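You operate a simulated robot arm through the tools that you are given. There is no shell and no other tool.

You run a simulated robot arm. Do the job below in one go: nothing can be reset, and whatever is moved stays where it is left.

## Task
Switch off the brown fixture's arc and the meter, and cap the meter.
Fine: slider and meter pulled back; teal switch off before the slider moves; push the orange cap home on its black block.

It is judged by the outcome, as a careful person would: the job done as asked, and still so three seconds after it is handed in. It fails if anything else is knocked over, pushed out of place, dropped, spilled or broken. A push-on lid holds only when it is set on centred and level and pressed home; a screw cap is set on level and turned clockwise until tight.

## Robot
A 6-joint arm with a two-finger parallel gripper, fixed in place. Base frame: the origin is at the foot of the arm, x ahead of it, y to its left, z up. Readings come in m, degrees, newtons and seconds.
With the tool pointing down near the work surface it reaches from about 0.24 to 0.64 m from the base axis. Its first joint turns from -66.0 to 66.0 degrees. Payload 2.7 kg.
Tool frame: the origin (TCP) lies between the finger pads and is the grasp point; the fingertips stand 0.023 m ahead of it; z points along the fingers, y is the line along which they close. Largest opening 0.094 m; finger width 0.038, thickness 0.01; the body of the gripper, 0.054 by 0.096 m, starts 0.039 m behind the TCP.
Orientation is that of the tool frame in the base frame, as [roll, pitch, yaw] about the fixed x, y, z axes, in that order (R = Rz(yaw) Ry(pitch) Rx(roll)). With the fingers straight down and closing along the base's y, the tool's x points along the base's -x, its y along +y and its z along -z.

## Interface
- The arm moves only by the tool drive_tool. Its argument "steps" is a list of rows, each an object (a shift or turn left out is 0, a gripper value left out holds the last) with "angular": the turn, a rotation vector about the tool's x, y, z in degrees, a list of three; "travel": the shift along the tool's x, y, z in m, a list of three; "hand": the gripper command, from -1 (fully open) to 1 (shut), values between in proportion. In form: [{"angular": [wx, wy, wz], "travel": [dx, dy, dz], "hand": hand}, ...]. A call has 1 to 20 rows; each row shifts and turns the commanded pose from where the row before left it, along the tool's axes as they then stand. Each row takes 0.2 s and may step no farther than 0.05 m and 8.6 degrees from the row before; otherwise, or with a gripper value out of range, the whole call is refused. Where a pose cannot be reached the arm comes as near as it can. A force on the tool above 90 N (or 10 N above the force at the start of the call, whichever is more), or a blocked arm, ends the call early, and 0.2 s more pass. The fingers move at their own pace (about 0.045 m/s each) and stop on an object; they squeeze with about 41 N. The grip force told is the motor's: it shows also when the fingers shut on nothing. Time passes only in rows, and 0.2 s behind the last, so rows that do not move let the fingers close. It gives the time, the measured TCP pose, the force on the tool (base axes), the opening and the grip force at its end, in the units of the frame above (readings bear some noise), with the torque about the TCP (base axes, N m) and any sound that the robot's microphone picked up.
- Cameras (640 x 400 px; columns grow to the right, rows downward): "scene" is fixed at [0.079, -0.4184, 1.416]; the picture's right is [0.74, -0.67, 0.00], its down [-0.28, -0.31, -0.91] and it looks along [0.61, 0.67, -0.42] (base axes); focal length 324 px, centre (320, 200). "wrist" rides on the gripper at [0.086, 0.016, -0.075] in the tool frame; the picture's right is [-0.18, 0.98, 0.00], its down [-0.58, -0.11, -0.81] and it looks along [-0.79, -0.15, 0.59] (tool axes); focal length 243 px, centre (320, 200). There is no depth. A picture from a camera that has moved, and an enlarged one, comes with that camera's place and axes in the base frame and with its lens. The place of the scene camera against the robot may be out by one fixed shift of up to 0.018 m in any direction.
- capture(camera): a new picture of that camera. The clock stands still meanwhile.
- inspect(camera, box): a new picture of the part [left, top, right, bottom] of that camera's present view, enlarged. The clock stands still meanwhile.
- job_done(): hands the job in; it is judged then, once.

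Places have to be worked out from the pictures, the camera data and where the tool is seen. Open the gripper and draw the arm clear of the work before you hand the job in, unless the task says otherwise.

The tools are called as a command line: name --argument value ..., lists and objects as JSON in quotes. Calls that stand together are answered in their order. drive_tool: Moves the arm, as the interface text tells. Its arguments: {"type":"object","properties":{"steps":{"type":"array","items":{"type":"object","properties":{"angular":{"type":"array","items":{"type":"number"}},"travel":{"type":"array","items":{"type":"number"}},"hand":{"type":"number"}}}}},"required":["steps"]} The other tools are called the same way: capture (camera) takes a picture; inspect (camera, box) takes an enlarged picture of a part of a camera's view; job_done () hands the job in.

At the start:

```text
time: 0.0
position: [0.2935, 0.1516, 1.2054]
orientation: [-180.0, 0.0, -179.9]
force: [-0.3, 0.0, -0.3]
wrist_torque: [0.0, 0.02, -0.01]
finger_gap: 0.0941
finger_force: 0.0
```

scene: 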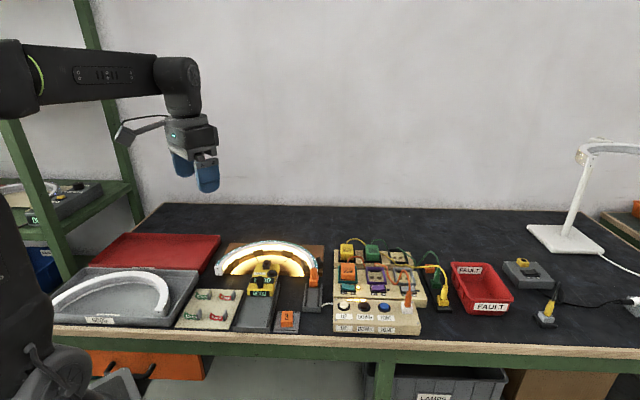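
wrist: 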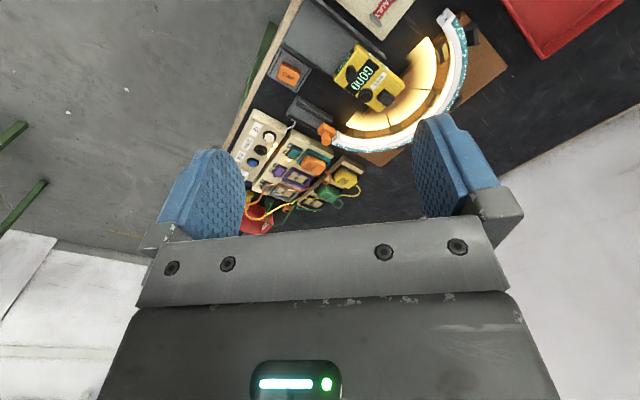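

I'll start by looking closely at the work area from both cameras.

inspect --camera "scene" --box '[170, 220, 350, 340]'

inspect --camera "scene" --box '[310, 220, 470, 345]'

inspect --camera "wrist" --box '[220, 0, 520, 190]'

inspect --camera "scene" --box '[440, 230, 640, 340]'

```text
3.33 times, centred on (260, 280) of scene
camera zoom: at [0.079, -0.4184, 1.416], right [0.74, -0.67, 0.0], down [-0.28, -0.31, -0.91], along [0.61, 0.67, -0.42], focal length 1079 px, centre (520, -67)
```

zoom: 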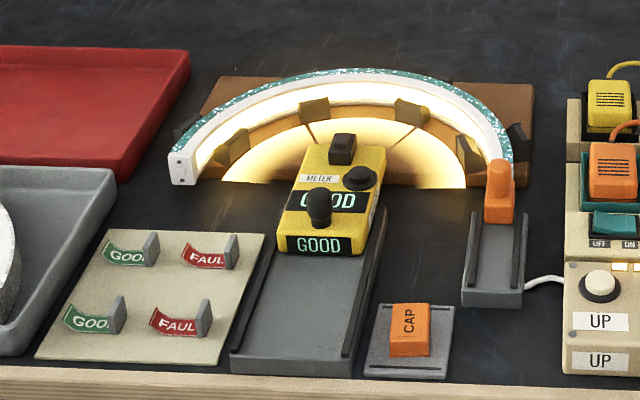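

```text
3.20 times, centred on (390, 282) of scene
camera zoom: at [0.079, -0.4184, 1.416], right [0.74, -0.67, 0.0], down [-0.28, -0.31, -0.91], along [0.61, 0.67, -0.42], focal length 1036 px, centre (96, -64)
```

zoom: 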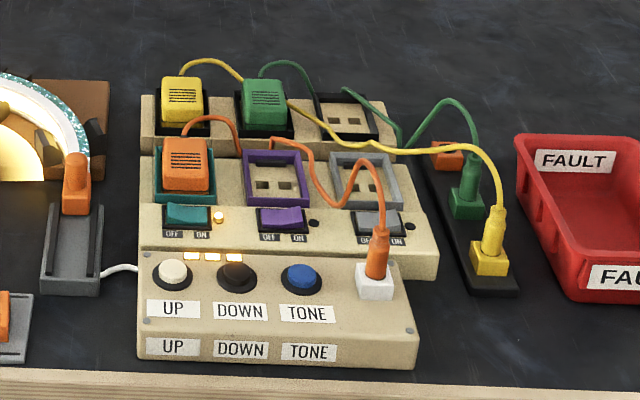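

```text
2.11 times, centred on (370, 95) of wrist
camera zoom: at [0.2068, 0.168, 1.2817], right [0.18, 0.98, 0.0], down [0.58, -0.11, 0.81], along [0.79, -0.15, -0.59], focal length 511 px, centre (215, 421)
```

zoom: 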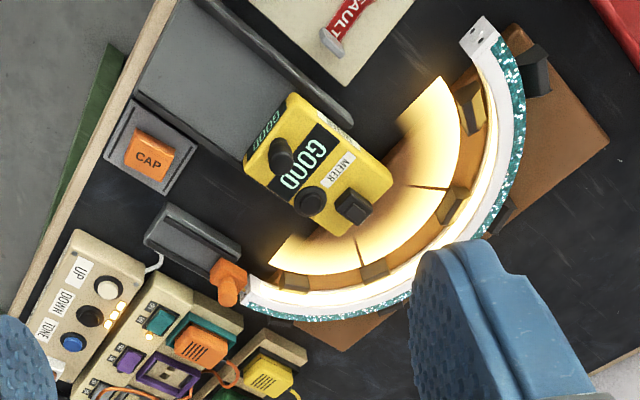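

```text
3.20 times, centred on (540, 285) of scene
camera zoom: at [0.079, -0.4184, 1.416], right [0.74, -0.67, 0.0], down [-0.28, -0.31, -0.91], along [0.61, 0.67, -0.42], focal length 1036 px, centre (-384, -72)
```

zoom: 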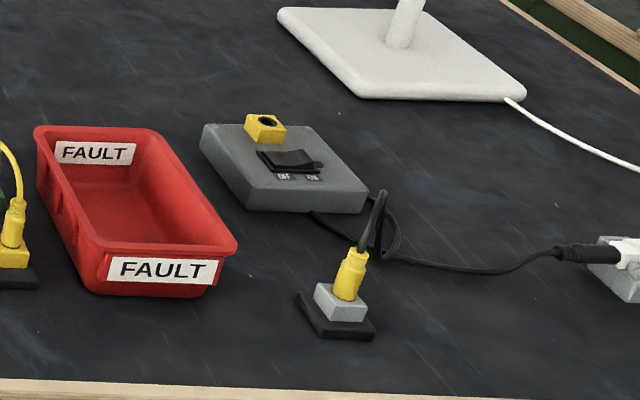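

The wrist and scene views agree that the work surface is near z≈0.80. The cap is near (0.41, 0.07), the meter near (0.42, 0.19), the slider near (0.56, 0.13) and the teal switch near (0.60, 0.04). I'll turn the tool about 45° to line up with the bench and lower it for a closer look.

drive_tool --steps '[{"angular": [0, 0, -7.5]}, {"angular": [0, 0, -7.5]}, {"angular": [0, 0, -7.5]}, {"angular": [0, 0, -7.5]}, {"angular": [0, 0, -7.5]}, {"angular": [0, 0, -7.5]}, {"travel": [0.0059, -0.0294, 0.03]}, {"travel": [0.0059, -0.0294, 0.03]}, {"travel": [0.0059, -0.0294, 0.03]}, {"travel": [0.0059, -0.0294, 0.03]}, {}]'

capture --camera "wrist"

inspect --camera "wrist" --box '[200, 0, 440, 150]'

```text
time: 2.4
position: [0.3595, 0.0521, 1.0863]
orientation: [-180.0, 0.0, -134.8]
force: [0.0, 1.4, 0.7]
wrist_torque: [0.02, -0.01, -0.01]
finger_gap: 0.0939
finger_force: 0.1
```

```text
taken
camera wrist: at [0.2867, 0.002, 1.1621], right [-0.57, 0.82, 0.0], down [0.49, 0.33, 0.81], along [0.66, 0.46, -0.59], focal length 243 px, centre (320, 200)
```

wrist: 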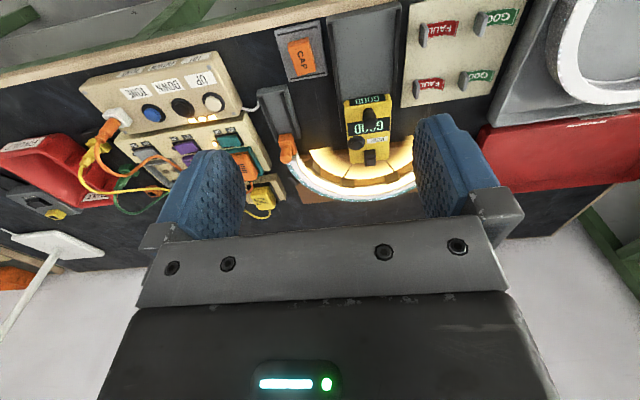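

```text
2.67 times, centred on (320, 75) of wrist
camera zoom: at [0.2867, 0.002, 1.1621], right [-0.57, 0.82, 0.0], down [0.49, 0.33, 0.81], along [0.66, 0.46, -0.59], focal length 647 px, centre (320, 533)
```

zoom: 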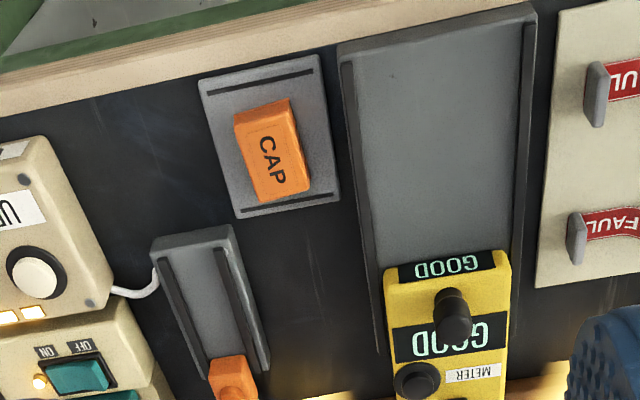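

The bench's away-axis is at 45° in the base frame, so the tool yaw is already aligned. I'll lower the tool in front of the meter for a close view of the knob, block and cap.

drive_tool --steps '[{"travel": [-0.0067, 0.0159, 0.0287], "angular": [0, 0, 0.1]}, {"travel": [-0.0067, 0.0159, 0.0287]}, {"travel": [-0.0067, 0.0159, 0.0287]}, {}]'

capture --camera "wrist"

inspect --camera "wrist" --box '[230, 40, 420, 180]'

inspect --camera "scene" --box '[230, 240, 330, 340]'

```text
time: 3.4
position: [0.3409, 0.1003, 1.0008]
orientation: [179.9, 0.1, -134.9]
force: [0.2, -0.4, -0.5]
wrist_torque: [0.01, 0.0, -0.01]
finger_gap: 0.0941
finger_force: 0.1
```

```text
taken
camera wrist: at [0.2677, 0.0511, 1.0759], right [-0.56, 0.83, 0.0], down [0.49, 0.33, 0.81], along [0.67, 0.46, -0.59], focal length 243 px, centre (320, 200)
```

wrist: 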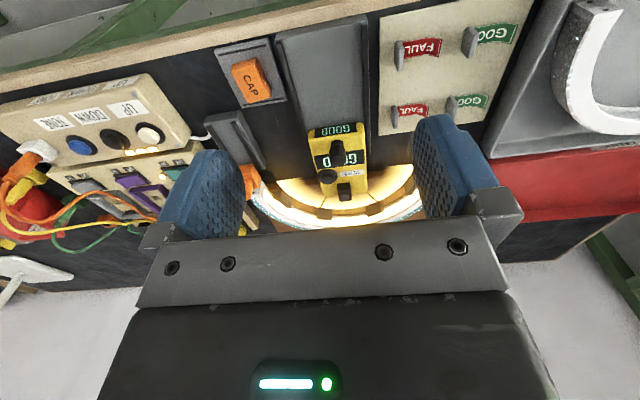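

```text
2.86 times, centred on (325, 110) of wrist
camera zoom: at [0.2677, 0.0511, 1.0759], right [-0.56, 0.83, 0.0], down [0.49, 0.33, 0.81], along [0.67, 0.46, -0.59], focal length 693 px, centre (306, 457)
```

zoom: 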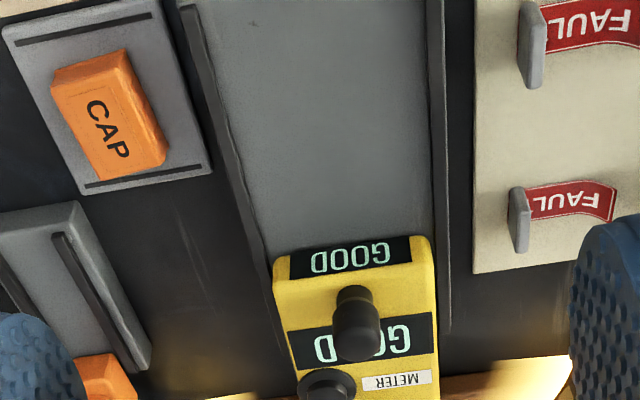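

```text
4.00 times, centred on (280, 290) of scene
camera zoom: at [0.079, -0.4184, 1.416], right [0.74, -0.67, 0.0], down [-0.28, -0.31, -0.91], along [0.61, 0.67, -0.42], focal length 1295 px, centre (480, -160)
```

zoom: 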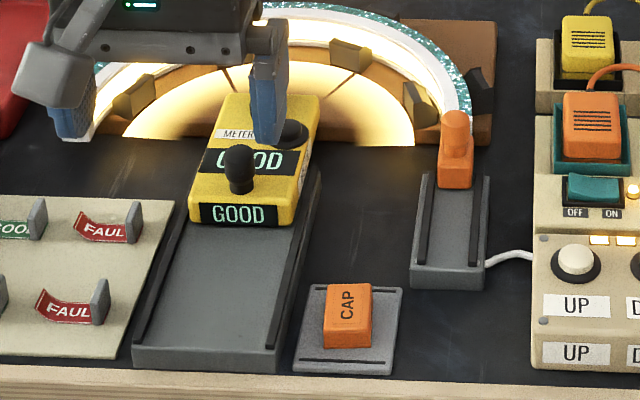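

The layout is clear now: the cap sits on a plate, the meter on a railed sled, and the slider in a short track. I'll move across for a close view of the teal switch and the slider.

drive_tool --steps '[{"travel": [-0.01135, -0.0383, 0]}, {"travel": [-0.01135, -0.0383, 0]}, {"travel": [-0.01135, -0.0383, 0]}, {"travel": [-0.01135, -0.0383, 0]}, {"travel": [-0.01135, -0.0383, 0]}, {"travel": [-0.01135, -0.0383, 0]}, {}]'

capture --camera "wrist"

inspect --camera "wrist" --box '[230, 20, 430, 170]'

inspect --camera "scene" --box '[330, 235, 430, 340]'

```text
time: 5.0
position: [0.5519, -0.0141, 1.0009]
orientation: [180.0, 0.0, -135.1]
force: [-0.1, 0.4, 0.8]
wrist_torque: [0.02, 0.0, 0.03]
finger_gap: 0.0937
finger_force: 0.0
```

```text
taken
camera wrist: at [0.4788, -0.0644, 1.0761], right [-0.57, 0.82, 0.0], down [0.49, 0.33, 0.81], along [0.66, 0.46, -0.59], focal length 243 px, centre (320, 200)
```

wrist: 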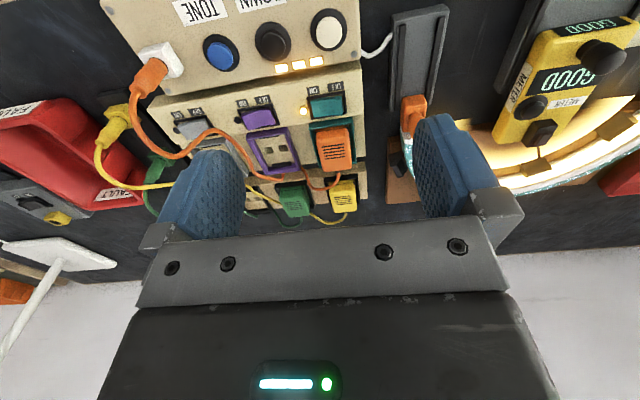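

```text
2.67 times, centred on (330, 95) of wrist
camera zoom: at [0.4788, -0.0644, 1.0761], right [-0.57, 0.82, 0.0], down [0.49, 0.33, 0.81], along [0.66, 0.46, -0.59], focal length 647 px, centre (293, 480)
```

zoom: 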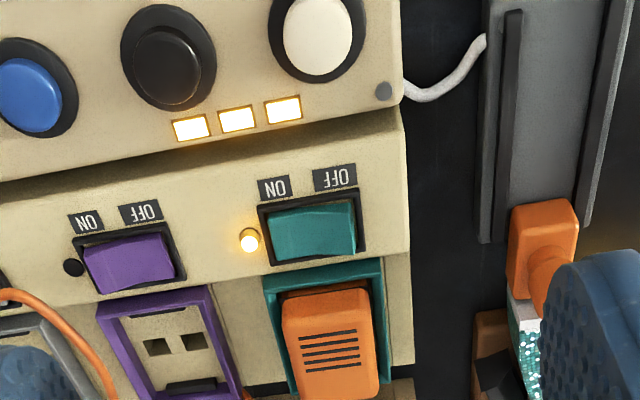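

```text
3.81 times, centred on (380, 288) of scene
camera zoom: at [0.079, -0.4184, 1.416], right [0.74, -0.67, 0.0], down [-0.28, -0.31, -0.91], along [0.61, 0.67, -0.42], focal length 1234 px, centre (91, -133)
```

zoom: 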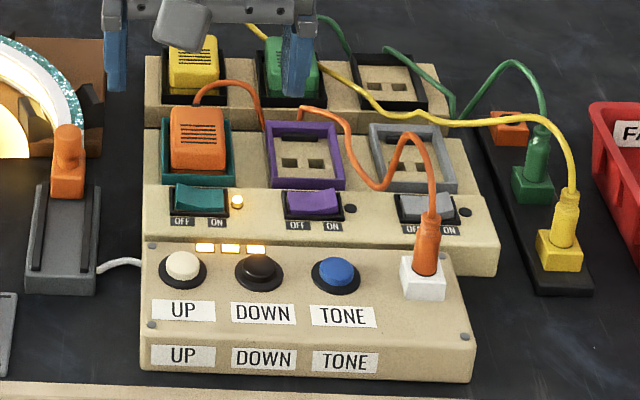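

The teal rocker is ON: its lamp is lit and its OFF end, on the left, is raised at about (0.595, 0.04, 0.834). The orange plug stands like a wall just behind it. I'll close the gripper, turn it 90° so the thin side faces the plug, and lean it back so the tip comes in from the front.

drive_tool --steps '[{"angular": [0, 0, 8.2], "hand": 1}, {"angular": [0, 0, 8.2]}, {"angular": [0, 0, 8.2]}, {"angular": [0, 0, 8.2]}, {"angular": [0, 0, 8.2]}, {"angular": [0, 0, 8.2]}, {"angular": [0, 0, 8.2]}, {"angular": [0, 0, 8.2]}, {"angular": [0, 0, 8.2]}, {"angular": [0, 0, 8.2]}, {"angular": [0, 0, 8.0]}, {"angular": [-7.5, 0, 0]}, {"angular": [-7.5, 0, 0]}, {"angular": [-7.5, 0, 0]}, {"angular": [-7.5, 0, 0]}, {}]'

capture --camera "wrist"

```text
time: 8.4
position: [0.5519, -0.0131, 1.0002]
orientation: [149.9, 0.0, 135.0]
force: [0.3, 0.6, 1.2]
wrist_torque: [0.0, -0.01, 0.03]
finger_gap: 0.0
finger_force: 41.1
```

```text
taken
camera wrist: at [0.4735, 0.0308, 1.0735], right [0.73, 0.47, 0.49], down [0.06, -0.76, 0.64], along [0.68, -0.44, -0.59], focal length 243 px, centre (320, 200)
```

wrist: 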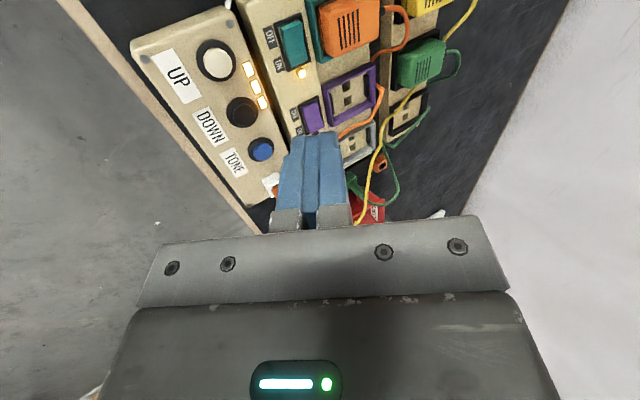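

The orientation is as planned and the switch is in view. I'll zoom in on it.

inspect --camera "wrist" --box '[230, 0, 400, 106]'

```text
3.76 times, centred on (315, 53) of wrist
camera zoom: at [0.4735, 0.0308, 1.0735], right [0.73, 0.47, 0.49], down [0.06, -0.76, 0.64], along [0.68, -0.44, -0.59], focal length 913 px, centre (339, 753)
```

zoom: 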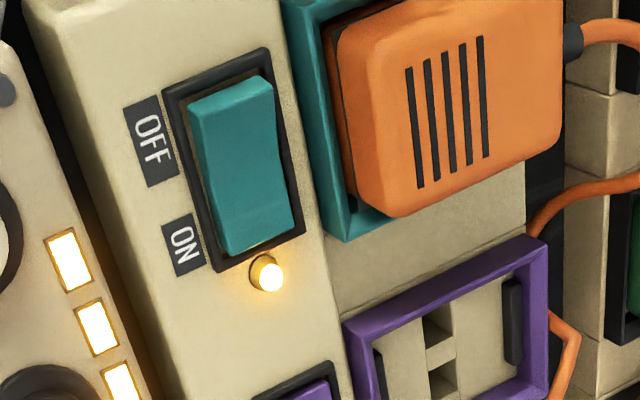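

The rocker spans roughly p 0.437–0.459 and q 0.389–0.426 in bench coordinates, where p is the distance away from me and q is to the right. The plug frame starts at p≈0.466. I'll add a small roll so one tip corner leads, then hover about 2 cm above the OFF end.

drive_tool --steps '[{"angular": [0, 5, 0]}, {"angular": [0, 5, 0]}, {"travel": [-0.0021, -0.00247, 0.043]}, {"travel": [-0.0021, -0.00247, 0.043]}, {"travel": [-0.0021, -0.00247, 0.043]}, {}]'

capture --camera "wrist"

inspect --camera "wrist" --box '[240, 70, 400, 190]'

inspect --camera "scene" --box '[330, 225, 430, 320]'

```text
time: 9.8
position: [0.5822, 0.039, 0.8855]
orientation: [149.5, -8.7, 140.1]
force: [-0.7, 0.1, -0.1]
wrist_torque: [-0.06, 0.0, 0.03]
finger_gap: 0.0001
finger_force: 40.7
```

```text
taken
camera wrist: at [0.5088, 0.0679, 0.9705], right [0.74, 0.48, 0.46], down [0.19, -0.82, 0.55], along [0.64, -0.31, -0.7], focal length 243 px, centre (320, 200)
```

wrist: 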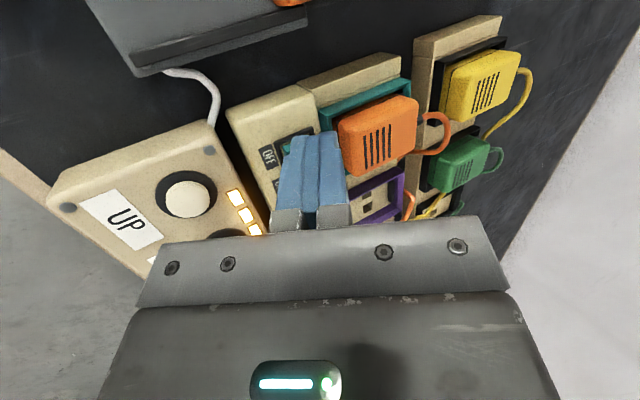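

```text
3.33 times, centred on (320, 130) of wrist
camera zoom: at [0.5088, 0.0679, 0.9705], right [0.74, 0.48, 0.46], down [0.19, -0.82, 0.55], along [0.64, -0.31, -0.7], focal length 809 px, centre (320, 433)
```

zoom: 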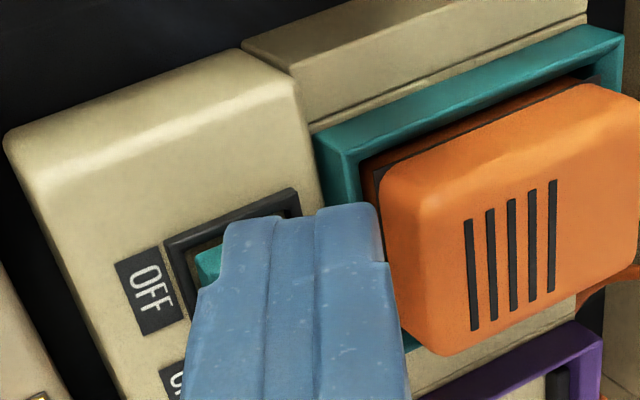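

```text
4.21 times, centred on (380, 272) of scene
camera zoom: at [0.079, -0.4184, 1.416], right [0.74, -0.67, 0.0], down [-0.28, -0.31, -0.91], along [0.61, 0.67, -0.42], focal length 1363 px, centre (67, -105)
```

zoom: 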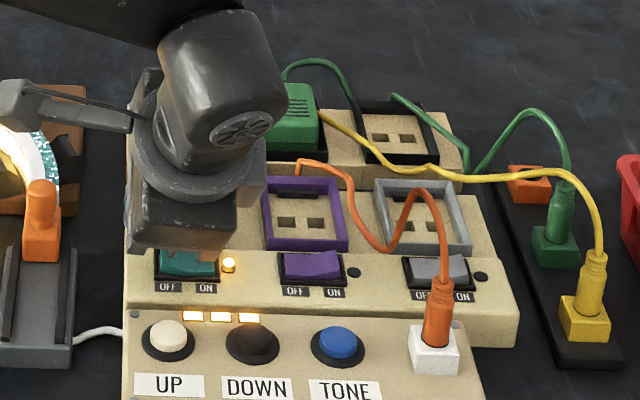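

The tool is where planned and there is about 1 cm of clearance to the plug. I'll lower it in small vertical steps towards the raised OFF end.

drive_tool --steps '[{"travel": [-0.0006, -0.002, 0.0034]}, {"travel": [-0.0006, -0.002, 0.0034]}, {"travel": [-0.0006, -0.002, 0.0034]}, {"travel": [-0.0006, -0.002, 0.0034]}, {}]'

inspect --camera "wrist" --box '[240, 70, 400, 190]'

inspect --camera "scene" --box '[340, 255, 400, 300]'

```text
time: 11.0
position: [0.5818, 0.038, 0.869]
orientation: [149.6, -8.7, 140.1]
force: [-0.1, 0.4, -0.4]
wrist_torque: [0.03, 0.01, 0.0]
finger_gap: 0.0
finger_force: 40.7
```

```text
3.33 times, centred on (320, 130) of wrist
camera zoom: at [0.5081, 0.0679, 0.9548], right [0.74, 0.48, 0.46], down [0.19, -0.82, 0.55], along [0.64, -0.31, -0.7], focal length 809 px, centre (320, 433)
```

zoom: 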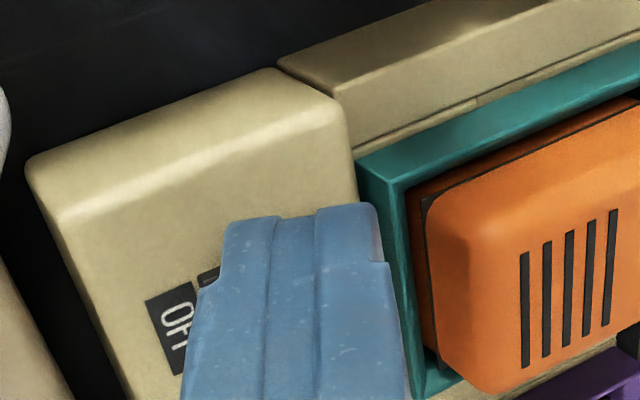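

```text
8.89 times, centred on (370, 278) of scene
camera zoom: at [0.079, -0.4184, 1.416], right [0.74, -0.67, 0.0], down [-0.28, -0.31, -0.91], along [0.61, 0.67, -0.42], focal length 2878 px, centre (-124, -489)
```

zoom: 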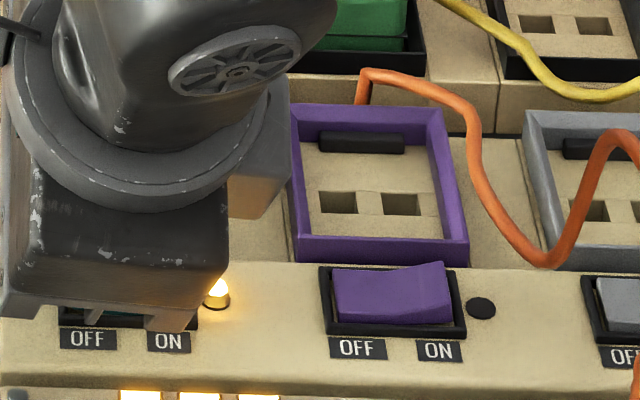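

No contact yet with the tip corner at about z 0.8415. I'll continue in 2 mm steps and watch the force.

drive_tool --steps '[{"travel": [-0.0003, -0.001, 0.0017]}, {"travel": [-0.0003, -0.001, 0.0017]}, {"travel": [-0.0003, -0.001, 0.0017]}, {}]'

inspect --camera "scene" --box '[340, 255, 400, 300]'

```text
time: 12.0
position: [0.581, 0.0381, 0.8642]
orientation: [149.5, -8.6, 140.1]
force: [-2.4, 1.2, 5.9]
wrist_torque: [0.03, 0.02, 0.0]
finger_gap: 0.0
finger_force: 40.7
heard: click
```

```text
8.89 times, centred on (370, 278) of scene
camera zoom: at [0.0788, -0.4184, 1.4161], right [0.74, -0.67, 0.0], down [-0.28, -0.31, -0.91], along [0.61, 0.67, -0.42], focal length 2878 px, centre (-124, -489)
```

zoom: 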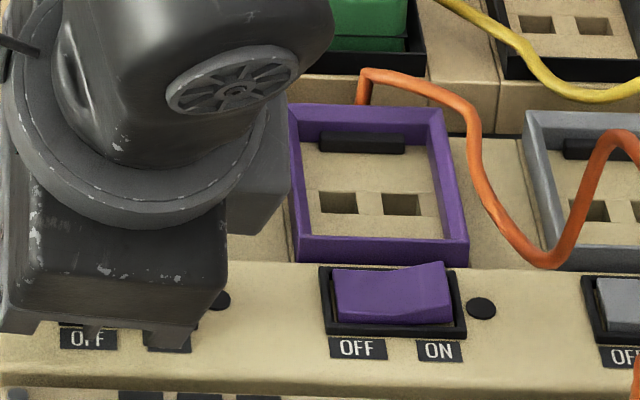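

A click was heard and the teal lamp and panel lights went out. I'll lift straight off and verify.

drive_tool --steps '[{"travel": [0.0015, 0.005, -0.0085]}, {"travel": [0.003, 0.01, -0.017]}, {"travel": [0.006, 0.02, -0.034]}, {"travel": [0.006, 0.02, -0.034]}, {}]'

capture --camera "wrist"

inspect --camera "scene" --box '[220, 230, 400, 345]'

```text
time: 13.2
position: [0.5821, 0.0386, 0.9726]
orientation: [149.6, -8.7, 140.2]
force: [-0.2, -0.1, 0.2]
wrist_torque: [0.04, 0.0, -0.02]
finger_gap: 0.0
finger_force: 40.4
```

```text
taken
camera wrist: at [0.509, 0.0684, 1.0587], right [0.74, 0.48, 0.46], down [0.19, -0.82, 0.55], along [0.64, -0.31, -0.7], focal length 243 px, centre (320, 200)
```

wrist: 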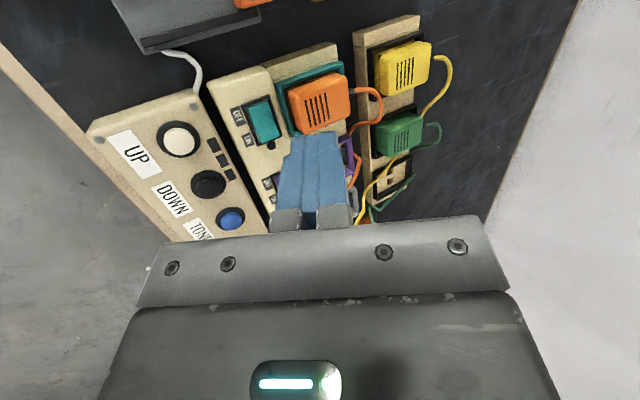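

```text
3.48 times, centred on (310, 288) of scene
camera zoom: at [0.079, -0.4184, 1.416], right [0.74, -0.67, 0.0], down [-0.28, -0.31, -0.91], along [0.61, 0.67, -0.42], focal length 1126 px, centre (355, -104)
```

zoom: 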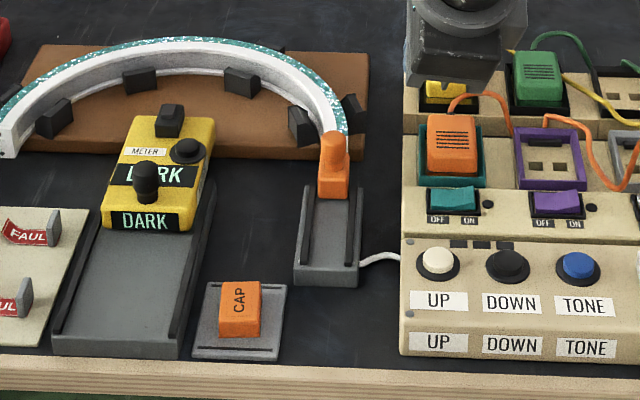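

The arc is dark and the meter reads DARK, so the teal switch is off. Next I'll return the tool to straight down, closing left-right, open it, and look at the slider.

drive_tool --steps '[{"angular": [0, -5, 0]}, {"angular": [0, -5, 0]}, {"angular": [7.5, 0, 0]}, {"angular": [7.5, 0, 0]}, {"angular": [7.5, 0, 0]}, {"angular": [7.5, 0, 0]}, {"angular": [0, 0, -8.2]}, {"angular": [0, 0, -8.2]}, {"angular": [0, 0, -8.2]}, {"angular": [0, 0, -8.2]}, {"angular": [0, 0, -8.2]}, {"angular": [0, 0, -8.2]}, {"angular": [0, 0, -8.2]}, {"angular": [0, 0, -8.2]}, {"angular": [0, 0, -8.2]}, {"angular": [0, 0, -8.2]}, {"angular": [0, 0, -8.0]}, {}]'

drive_tool --steps '[{"travel": [0.01, 0.028, 0], "hand": -1}, {"travel": [0.01, 0.028, 0]}, {"travel": [0.019, 0.028, 0]}, {}, {}, {}]'

capture --camera "wrist"

inspect --camera "wrist" --box '[230, 40, 430, 190]'

```text
time: 17.0
position: [0.5818, 0.0393, 0.9735]
orientation: [-180.0, 0.0, -134.9]
force: [0.6, -0.5, -0.4]
wrist_torque: [-0.05, 0.01, -0.02]
finger_gap: 0.0001
finger_force: 41.1
```

```text
time: 18.4
position: [0.4944, 0.0698, 0.9735]
orientation: [-180.0, 0.0, -135.0]
force: [0.4, -0.6, -0.3]
wrist_torque: [0.03, -0.01, 0.04]
finger_gap: 0.094
finger_force: 0.1
```

```text
taken
camera wrist: at [0.4208, 0.0203, 1.0484], right [-0.57, 0.83, 0.0], down [0.49, 0.33, 0.81], along [0.67, 0.46, -0.59], focal length 243 px, centre (320, 200)
```

wrist: 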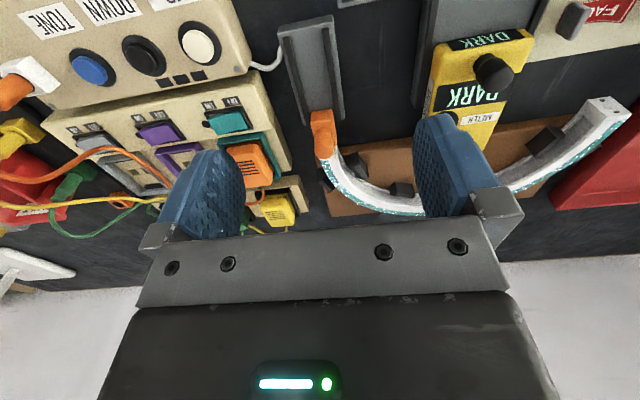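

```text
2.67 times, centred on (330, 115) of wrist
camera zoom: at [0.4208, 0.0203, 1.0484], right [-0.57, 0.83, 0.0], down [0.49, 0.33, 0.81], along [0.67, 0.46, -0.59], focal length 647 px, centre (293, 427)
```

zoom: 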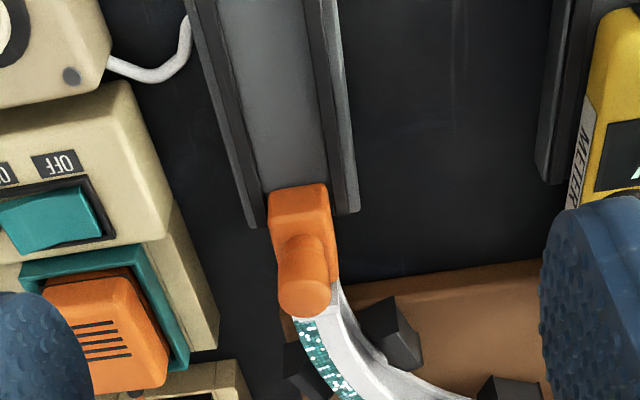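

The slider's orange knob is near p≈0.478, q≈0.311. I'll move closer above it to pin down its position and the track direction.

drive_tool --steps '[{"travel": [-0.0306, -0.0054, 0.0268]}, {"travel": [-0.0204, -0.0054, 0.0268]}, {}]'

capture --camera "wrist"

inspect --camera "wrist" --box '[240, 40, 420, 175]'

inspect --camera "scene" --box '[280, 240, 350, 320]'

```text
time: 19.2
position: [0.5378, 0.0989, 0.9189]
orientation: [180.0, 0.1, -135.0]
force: [0.8, 0.7, 0.1]
wrist_torque: [-0.01, 0.01, 0.02]
finger_gap: 0.0939
finger_force: 0.0
```

```text
taken
camera wrist: at [0.4646, 0.0496, 0.994], right [-0.57, 0.82, 0.0], down [0.49, 0.33, 0.81], along [0.67, 0.46, -0.59], focal length 243 px, centre (320, 200)
```

wrist: 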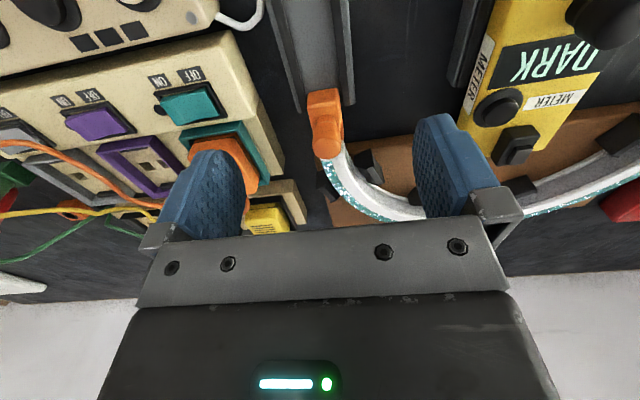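

```text
2.96 times, centred on (330, 108) of wrist
camera zoom: at [0.4646, 0.0496, 0.994], right [-0.57, 0.82, 0.0], down [0.49, 0.33, 0.81], along [0.67, 0.46, -0.59], focal length 719 px, centre (290, 474)
```

zoom: 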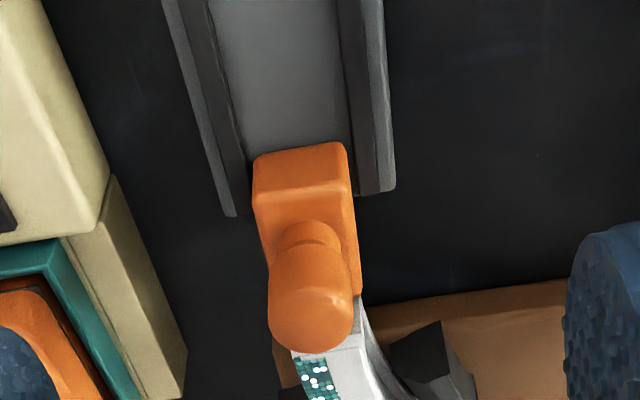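

```text
5.00 times, centred on (315, 280) of scene
camera zoom: at [0.079, -0.4184, 1.416], right [0.74, -0.67, 0.0], down [-0.28, -0.31, -0.91], along [0.61, 0.67, -0.42], focal length 1619 px, centre (345, -200)
```

zoom: 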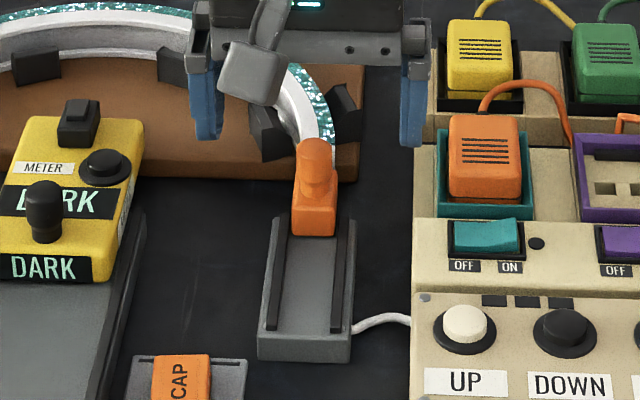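

I place the slider knob head at about p≈0.488, q≈0.311, z≈0.846, roughly 22 mm across. The track spans q 0.286–0.332 with rail tops near z 0.815. I'll narrow the opening so the right finger clears the switch box, and come in just above the knob.

drive_tool --steps '[{"hand": -0.17}, {"travel": [-0.0144, -0.0004, 0.0145]}, {"travel": [-0.0144, -0.0003, 0.0144]}, {}, {}]'

capture --camera "wrist"

inspect --camera "wrist" --box '[240, 80, 400, 200]'

inspect --camera "scene" --box '[280, 240, 350, 320]'

```text
time: 20.4
position: [0.5579, 0.1185, 0.8896]
orientation: [179.9, 0.0, -135.0]
force: [-1.0, 0.4, -0.9]
wrist_torque: [0.01, 0.01, 0.02]
finger_gap: 0.0553
finger_force: 0.1
```

```text
taken
camera wrist: at [0.4848, 0.0687, 0.9655], right [-0.56, 0.83, 0.0], down [0.49, 0.33, 0.81], along [0.67, 0.46, -0.59], focal length 243 px, centre (320, 200)
```

wrist: 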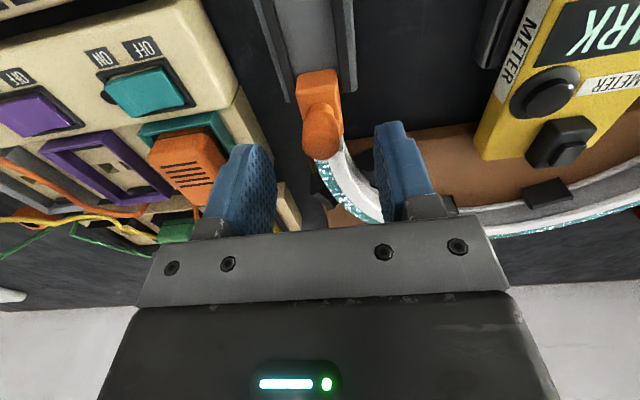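

```text
3.33 times, centred on (320, 140) of wrist
camera zoom: at [0.4848, 0.0687, 0.9655], right [-0.56, 0.83, 0.0], down [0.49, 0.33, 0.81], along [0.67, 0.46, -0.59], focal length 809 px, centre (320, 400)
```

zoom: 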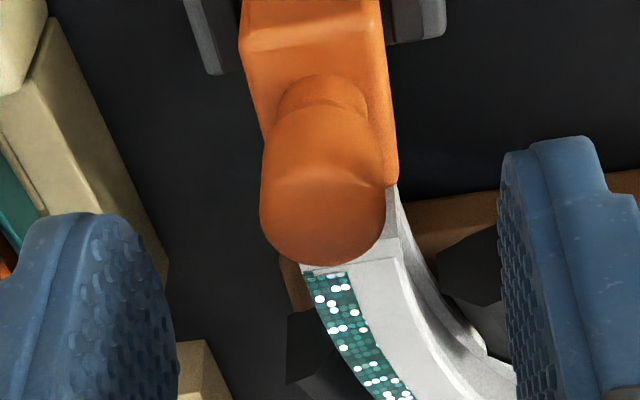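

```text
5.00 times, centred on (315, 280) of scene
camera zoom: at [0.079, -0.4184, 1.416], right [0.74, -0.67, 0.0], down [-0.28, -0.31, -0.91], along [0.61, 0.67, -0.42], focal length 1619 px, centre (345, -200)
```

zoom: 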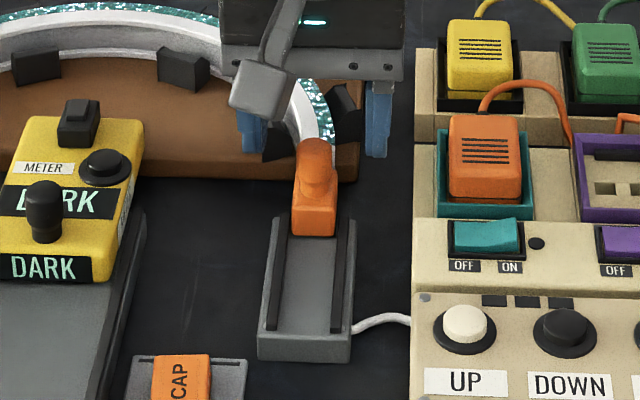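

The knob is centred between the fingers laterally. I'll lower 2.5 cm and look again to fix its height and distance.

drive_tool --steps '[{"travel": [0, 0, 0.0125]}, {"travel": [0, 0, 0.0125]}, {}]'

inspect --camera "wrist" --box '[240, 80, 400, 200]'

inspect --camera "scene" --box '[280, 240, 350, 320]'

```text
time: 21.2
position: [0.5604, 0.1181, 0.8656]
orientation: [-180.0, 0.0, -134.9]
force: [0.1, -0.3, 0.3]
wrist_torque: [-0.02, 0.0, 0.0]
finger_gap: 0.0548
finger_force: 0.1
```

```text
3.33 times, centred on (320, 140) of wrist
camera zoom: at [0.4854, 0.0689, 0.9412], right [-0.56, 0.83, 0.0], down [0.49, 0.33, 0.81], along [0.67, 0.46, -0.59], focal length 809 px, centre (320, 400)
```

zoom: 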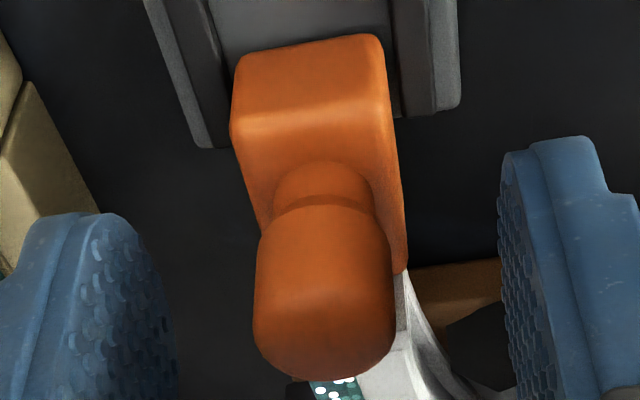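

```text
5.00 times, centred on (315, 280) of scene
camera zoom: at [0.079, -0.4184, 1.416], right [0.74, -0.67, 0.0], down [-0.28, -0.31, -0.91], along [0.61, 0.67, -0.42], focal length 1619 px, centre (345, -200)
```

zoom: 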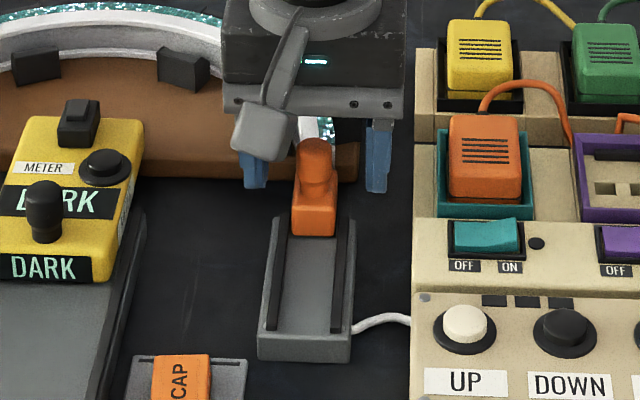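

From two heights I place the knob head centre at p≈0.4755, q≈0.311, z≈0.86. I'll come down slightly and close on it.

drive_tool --steps '[{"travel": [0.002, 0, 0.005]}, {"hand": 1}, {}, {}, {}]'

inspect --camera "wrist" --box '[240, 80, 400, 200]'

```text
time: 22.4
position: [0.5564, 0.1184, 0.8611]
orientation: [179.8, 0.0, -135.0]
force: [-8.8, 7.2, 1.4]
wrist_torque: [0.15, 0.28, -0.1]
finger_gap: 0.0234
finger_force: 44.7
```

```text
3.33 times, centred on (320, 140) of wrist
camera zoom: at [0.4835, 0.0684, 0.936], right [-0.57, 0.82, 0.0], down [0.49, 0.33, 0.81], along [0.66, 0.46, -0.59], focal length 809 px, centre (320, 400)
```

zoom: 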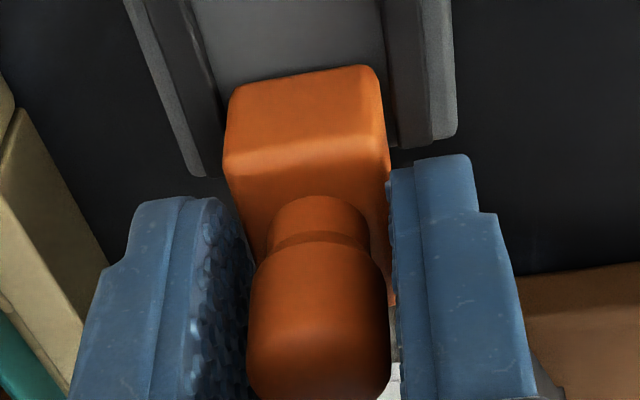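

The grip is on with a gap of 23 mm, and there is a side force of about 11 N towards the left. I'll shift a little left to relax it before pulling.

drive_tool --steps '[{"travel": [0, 0.001, 0]}, {}, {}]'

```text
time: 23.2
position: [0.5568, 0.1184, 0.8608]
orientation: [179.9, 0.0, -135.1]
force: [-5.5, 4.5, -0.9]
wrist_torque: [-0.37, 0.49, -0.06]
finger_gap: 0.0235
finger_force: 44.8
```

drive_tool --steps '[{"travel": [0, 0.0015, 0]}, {}, {}]'

```text
time: 24.0
position: [0.556, 0.1179, 0.8606]
orientation: [180.0, 0.1, -134.9]
force: [6.8, -6.3, -11.2]
wrist_torque: [-0.5, 0.01, 0.16]
finger_gap: 0.0237
finger_force: 44.5
```

It overshot slightly, so I'll ease back 0.7 mm and start pulling the slider gently towards the front.

drive_tool --steps '[{"travel": [0, -0.0007, 0]}, {}, {"travel": [0.004, 0, 0]}, {"travel": [0.004, 0, 0]}, {}]'

inspect --camera "scene" --box '[280, 240, 350, 320]'

```text
time: 25.2
position: [0.5506, 0.1129, 0.8602]
orientation: [180.0, 0.1, -135.0]
force: [8.4, -7.7, -14.0]
wrist_torque: [-0.02, -0.43, 0.03]
finger_gap: 0.0235
finger_force: 44.8
```

```text
5.00 times, centred on (315, 280) of scene
camera zoom: at [0.0794, -0.4186, 1.416], right [0.74, -0.67, 0.0], down [-0.29, -0.31, -0.91], along [0.61, 0.67, -0.42], focal length 1619 px, centre (345, -200)
```

zoom: 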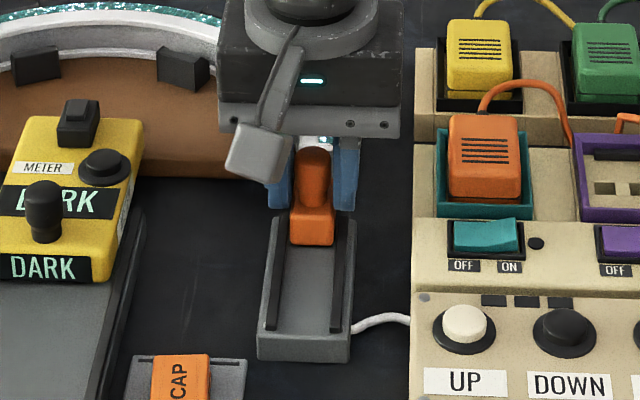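

The slider is moving freely. I'll trim the small side and vertical forces and keep pulling.

drive_tool --steps '[{"travel": [0.002, -0.0008, 0.0007]}, {"travel": [0.005, 0, 0]}, {"travel": [0.005, 0, 0]}, {}]'

```text
time: 26.2
position: [0.5429, 0.1056, 0.8601]
orientation: [179.8, 0.1, -134.9]
force: [0.3, -1.4, 1.7]
wrist_torque: [-0.19, 0.4, -0.18]
finger_gap: 0.0234
finger_force: 44.9
```

Forces are near zero and the slider has moved about 20 mm. I'll continue.

drive_tool --steps '[{"travel": [0.005, 0, 0]}, {"travel": [0.005, 0, 0]}, {"travel": [0.005, 0, 0]}, {}]'

inspect --camera "scene" --box '[280, 240, 350, 320]'

inspect --camera "wrist" --box '[240, 40, 400, 200]'

```text
time: 27.2
position: [0.5348, 0.0979, 0.8623]
orientation: [-179.7, 0.9, -135.0]
force: [23.4, 31.2, -2.5]
wrist_torque: [0.99, -0.71, -0.55]
finger_gap: 0.0235
finger_force: 45.1
```

```text
5.00 times, centred on (315, 280) of scene
camera zoom: at [0.0796, -0.4177, 1.4162], right [0.74, -0.67, 0.0], down [-0.29, -0.32, -0.91], along [0.61, 0.67, -0.43], focal length 1619 px, centre (345, -200)
```

zoom: 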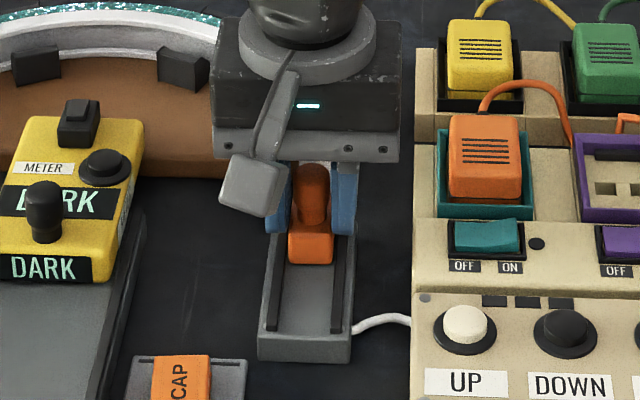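

```text
2.50 times, centred on (320, 120) of wrist
camera zoom: at [0.4611, 0.047, 0.9361], right [-0.57, 0.82, 0.0], down [0.47, 0.33, 0.82], along [0.67, 0.46, -0.58], focal length 606 px, centre (320, 400)
```

zoom: 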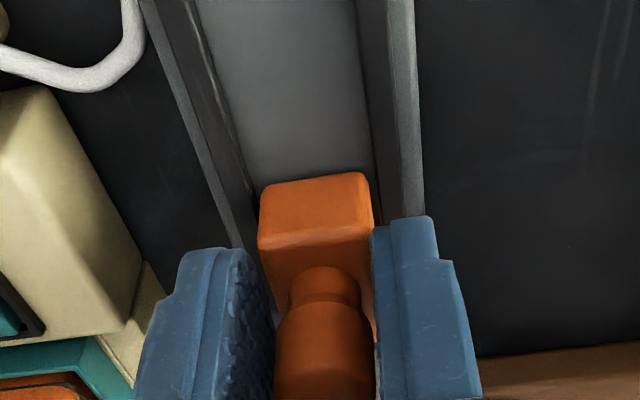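

The slider has moved about 29 mm and now resists with about 39 N along the pull direction, which could be the end stop. I'll ease off, recentre and test again gently.

drive_tool --steps '[{"travel": [-0.004, 0, 0]}, {}, {}]'

```text
time: 28.0
position: [0.5355, 0.0981, 0.8625]
orientation: [-179.9, 0.3, -135.0]
force: [2.8, 18.8, 20.3]
wrist_torque: [0.99, -0.56, -0.38]
finger_gap: 0.0236
finger_force: 45.0
```

There's an upward and a side component left in the grip. I'll release the knob to relax everything, then inspect the slider position.

drive_tool --steps '[{"hand": -0.17}, {}, {}, {"travel": [0, 0, -0.03]}, {"travel": [0, 0, -0.04]}, {}]'

inspect --camera "scene" --box '[280, 240, 350, 320]'

inspect --camera "wrist" --box '[240, 0, 400, 130]'

```text
time: 29.4
position: [0.5356, 0.0964, 0.93]
orientation: [-180.0, 0.0, -135.0]
force: [1.0, 0.0, 0.1]
wrist_torque: [0.05, -0.01, -0.02]
finger_gap: 0.0548
finger_force: 0.1
```

```text
5.00 times, centred on (315, 280) of scene
camera zoom: at [0.079, -0.4184, 1.416], right [0.74, -0.67, 0.0], down [-0.28, -0.31, -0.91], along [0.61, 0.67, -0.42], focal length 1619 px, centre (345, -200)
```

zoom: 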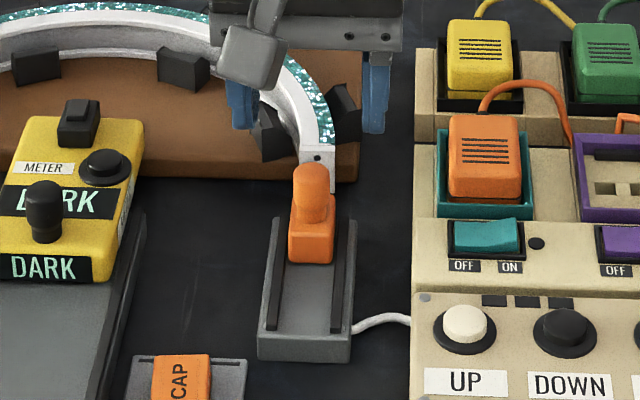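

```text
3.08 times, centred on (320, 65) of wrist
camera zoom: at [0.4618, 0.0467, 1.005], right [-0.56, 0.83, 0.0], down [0.49, 0.33, 0.81], along [0.66, 0.46, -0.59], focal length 746 px, centre (320, 615)
```

zoom: 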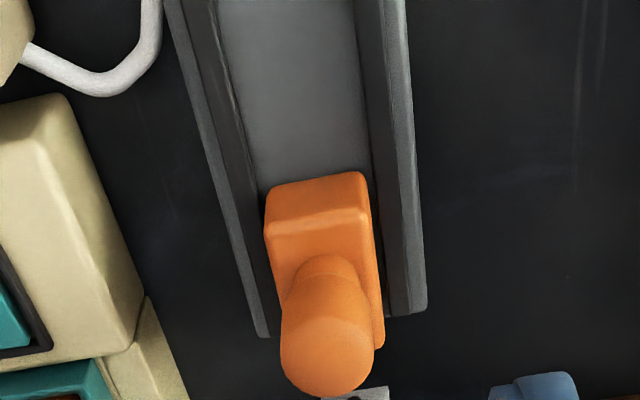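

The slider stays about 28 mm back and has come off the arc strip's end, with no visible obstacle in the track. I'll regrip the knob centred and pull in very small steps to see whether this is really the end stop.

drive_tool --steps '[{"travel": [0, 0.0007, 0.035]}, {"travel": [0, 0, 0.0335]}, {}, {"hand": 1}, {}, {}, {}]'

```text
time: 31.0
position: [0.5354, 0.0971, 0.8608]
orientation: [180.0, -0.1, -135.0]
force: [4.5, -3.8, -5.3]
wrist_torque: [0.05, -0.33, 0.01]
finger_gap: 0.0241
finger_force: 45.1
```

drive_tool --steps '[{"travel": [0.002, -0.0004, 0.0003]}, {"travel": [0.002, 0, 0]}, {}]'

```text
time: 31.8
position: [0.535, 0.0963, 0.8602]
orientation: [-179.9, 0.4, -134.9]
force: [28.3, 16.7, -18.3]
wrist_torque: [0.03, -0.15, -0.18]
finger_gap: 0.0238
finger_force: 44.9
```

drive_tool --steps '[{"travel": [0, -0.0008, 0.001]}, {}, {"travel": [0.001, 0, 0]}, {}]'

```text
time: 32.8
position: [0.5333, 0.0961, 0.8614]
orientation: [-179.8, 0.6, -135.0]
force: [19.1, 30.0, -6.3]
wrist_torque: [0.86, -0.55, -0.53]
finger_gap: 0.0236
finger_force: 44.9
```

With the side load swapped from one side to the other, the slider still does not move further. So this is the end stop, and the slider is fully back. I'll relax the pull, open and lift.

drive_tool --steps '[{"travel": [-0.0045, 0.0004, 0]}, {}, {"hand": -0.17}, {}, {}, {"travel": [0, 0, -0.035]}, {"travel": [0, 0, -0.045]}, {}]'

inspect --camera "scene" --box '[230, 235, 350, 325]'

capture --camera "wrist"

```text
time: 34.6
position: [0.5348, 0.096, 0.9401]
orientation: [-180.0, -0.1, -135.0]
force: [-0.1, 0.8, 0.2]
wrist_torque: [0.03, 0.03, 0.01]
finger_gap: 0.0551
finger_force: 0.0
```

```text
4.44 times, centred on (290, 280) of scene
camera zoom: at [0.079, -0.4184, 1.416], right [0.74, -0.67, 0.0], down [-0.28, -0.31, -0.91], along [0.61, 0.67, -0.42], focal length 1439 px, centre (453, -156)
```

zoom: 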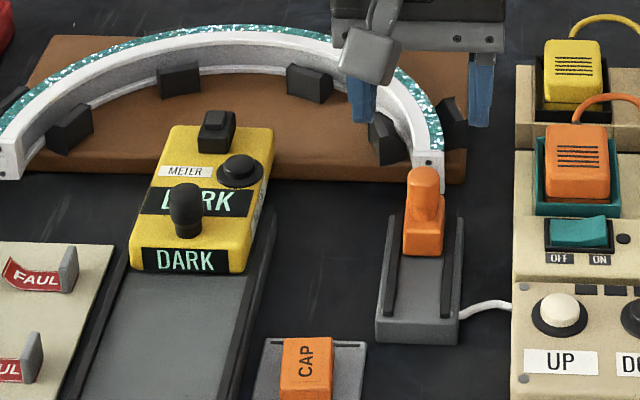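

```text
taken
camera wrist: at [0.4612, 0.046, 1.0156], right [-0.57, 0.82, 0.0], down [0.49, 0.33, 0.81], along [0.66, 0.46, -0.59], focal length 243 px, centre (320, 200)
```

wrist: 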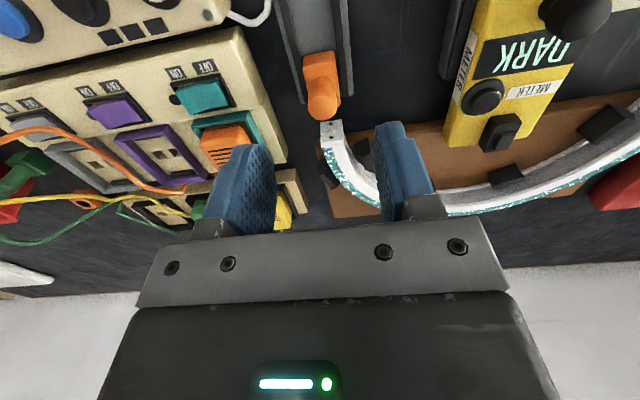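

Now the meter. I'll move over it for a close look at its handle and the black block.

drive_tool --steps '[{"travel": [0.0, 0.0, -0.02]}, {"travel": [0.0212, 0.027, -0.004]}, {"travel": [0.0212, 0.027, -0.004]}, {"travel": [0.0212, 0.027, -0.004]}, {"travel": [0.0212, 0.027, -0.004]}, {"travel": [0.0212, 0.027, -0.004]}, {}]'

capture --camera "wrist"

inspect --camera "wrist" --box '[240, 30, 410, 190]'

```text
time: 36.2
position: [0.3645, 0.1168, 0.9799]
orientation: [180.0, 0.0, -135.1]
force: [0.4, 0.2, -0.3]
wrist_torque: [0.03, -0.01, 0.0]
finger_gap: 0.0547
finger_force: 0.0
```

```text
taken
camera wrist: at [0.29, 0.0668, 1.0552], right [-0.56, 0.83, 0.0], down [0.49, 0.33, 0.81], along [0.67, 0.46, -0.59], focal length 243 px, centre (320, 200)
```

wrist: 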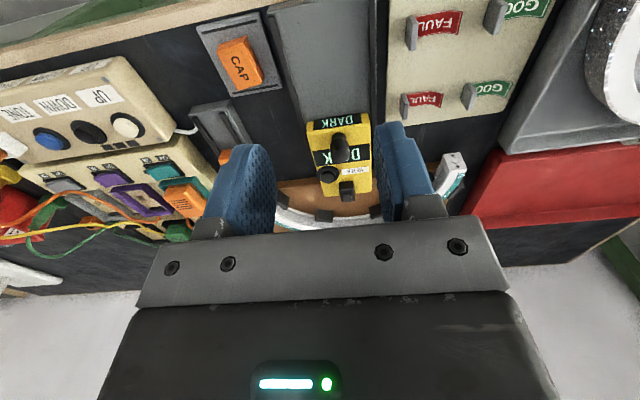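

```text
2.50 times, centred on (325, 110) of wrist
camera zoom: at [0.29, 0.0668, 1.0552], right [-0.56, 0.83, 0.0], down [0.49, 0.33, 0.81], along [0.67, 0.46, -0.59], focal length 606 px, centre (308, 425)
```

zoom: 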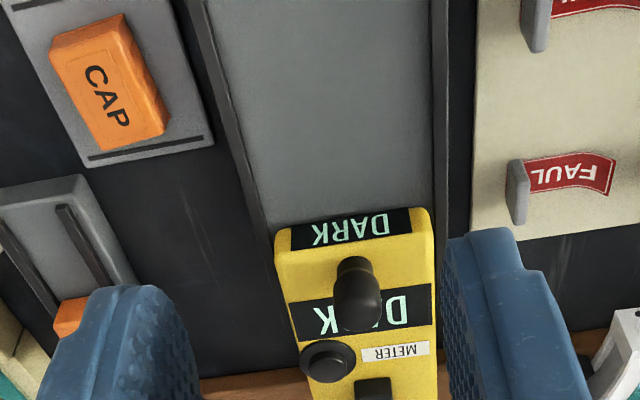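

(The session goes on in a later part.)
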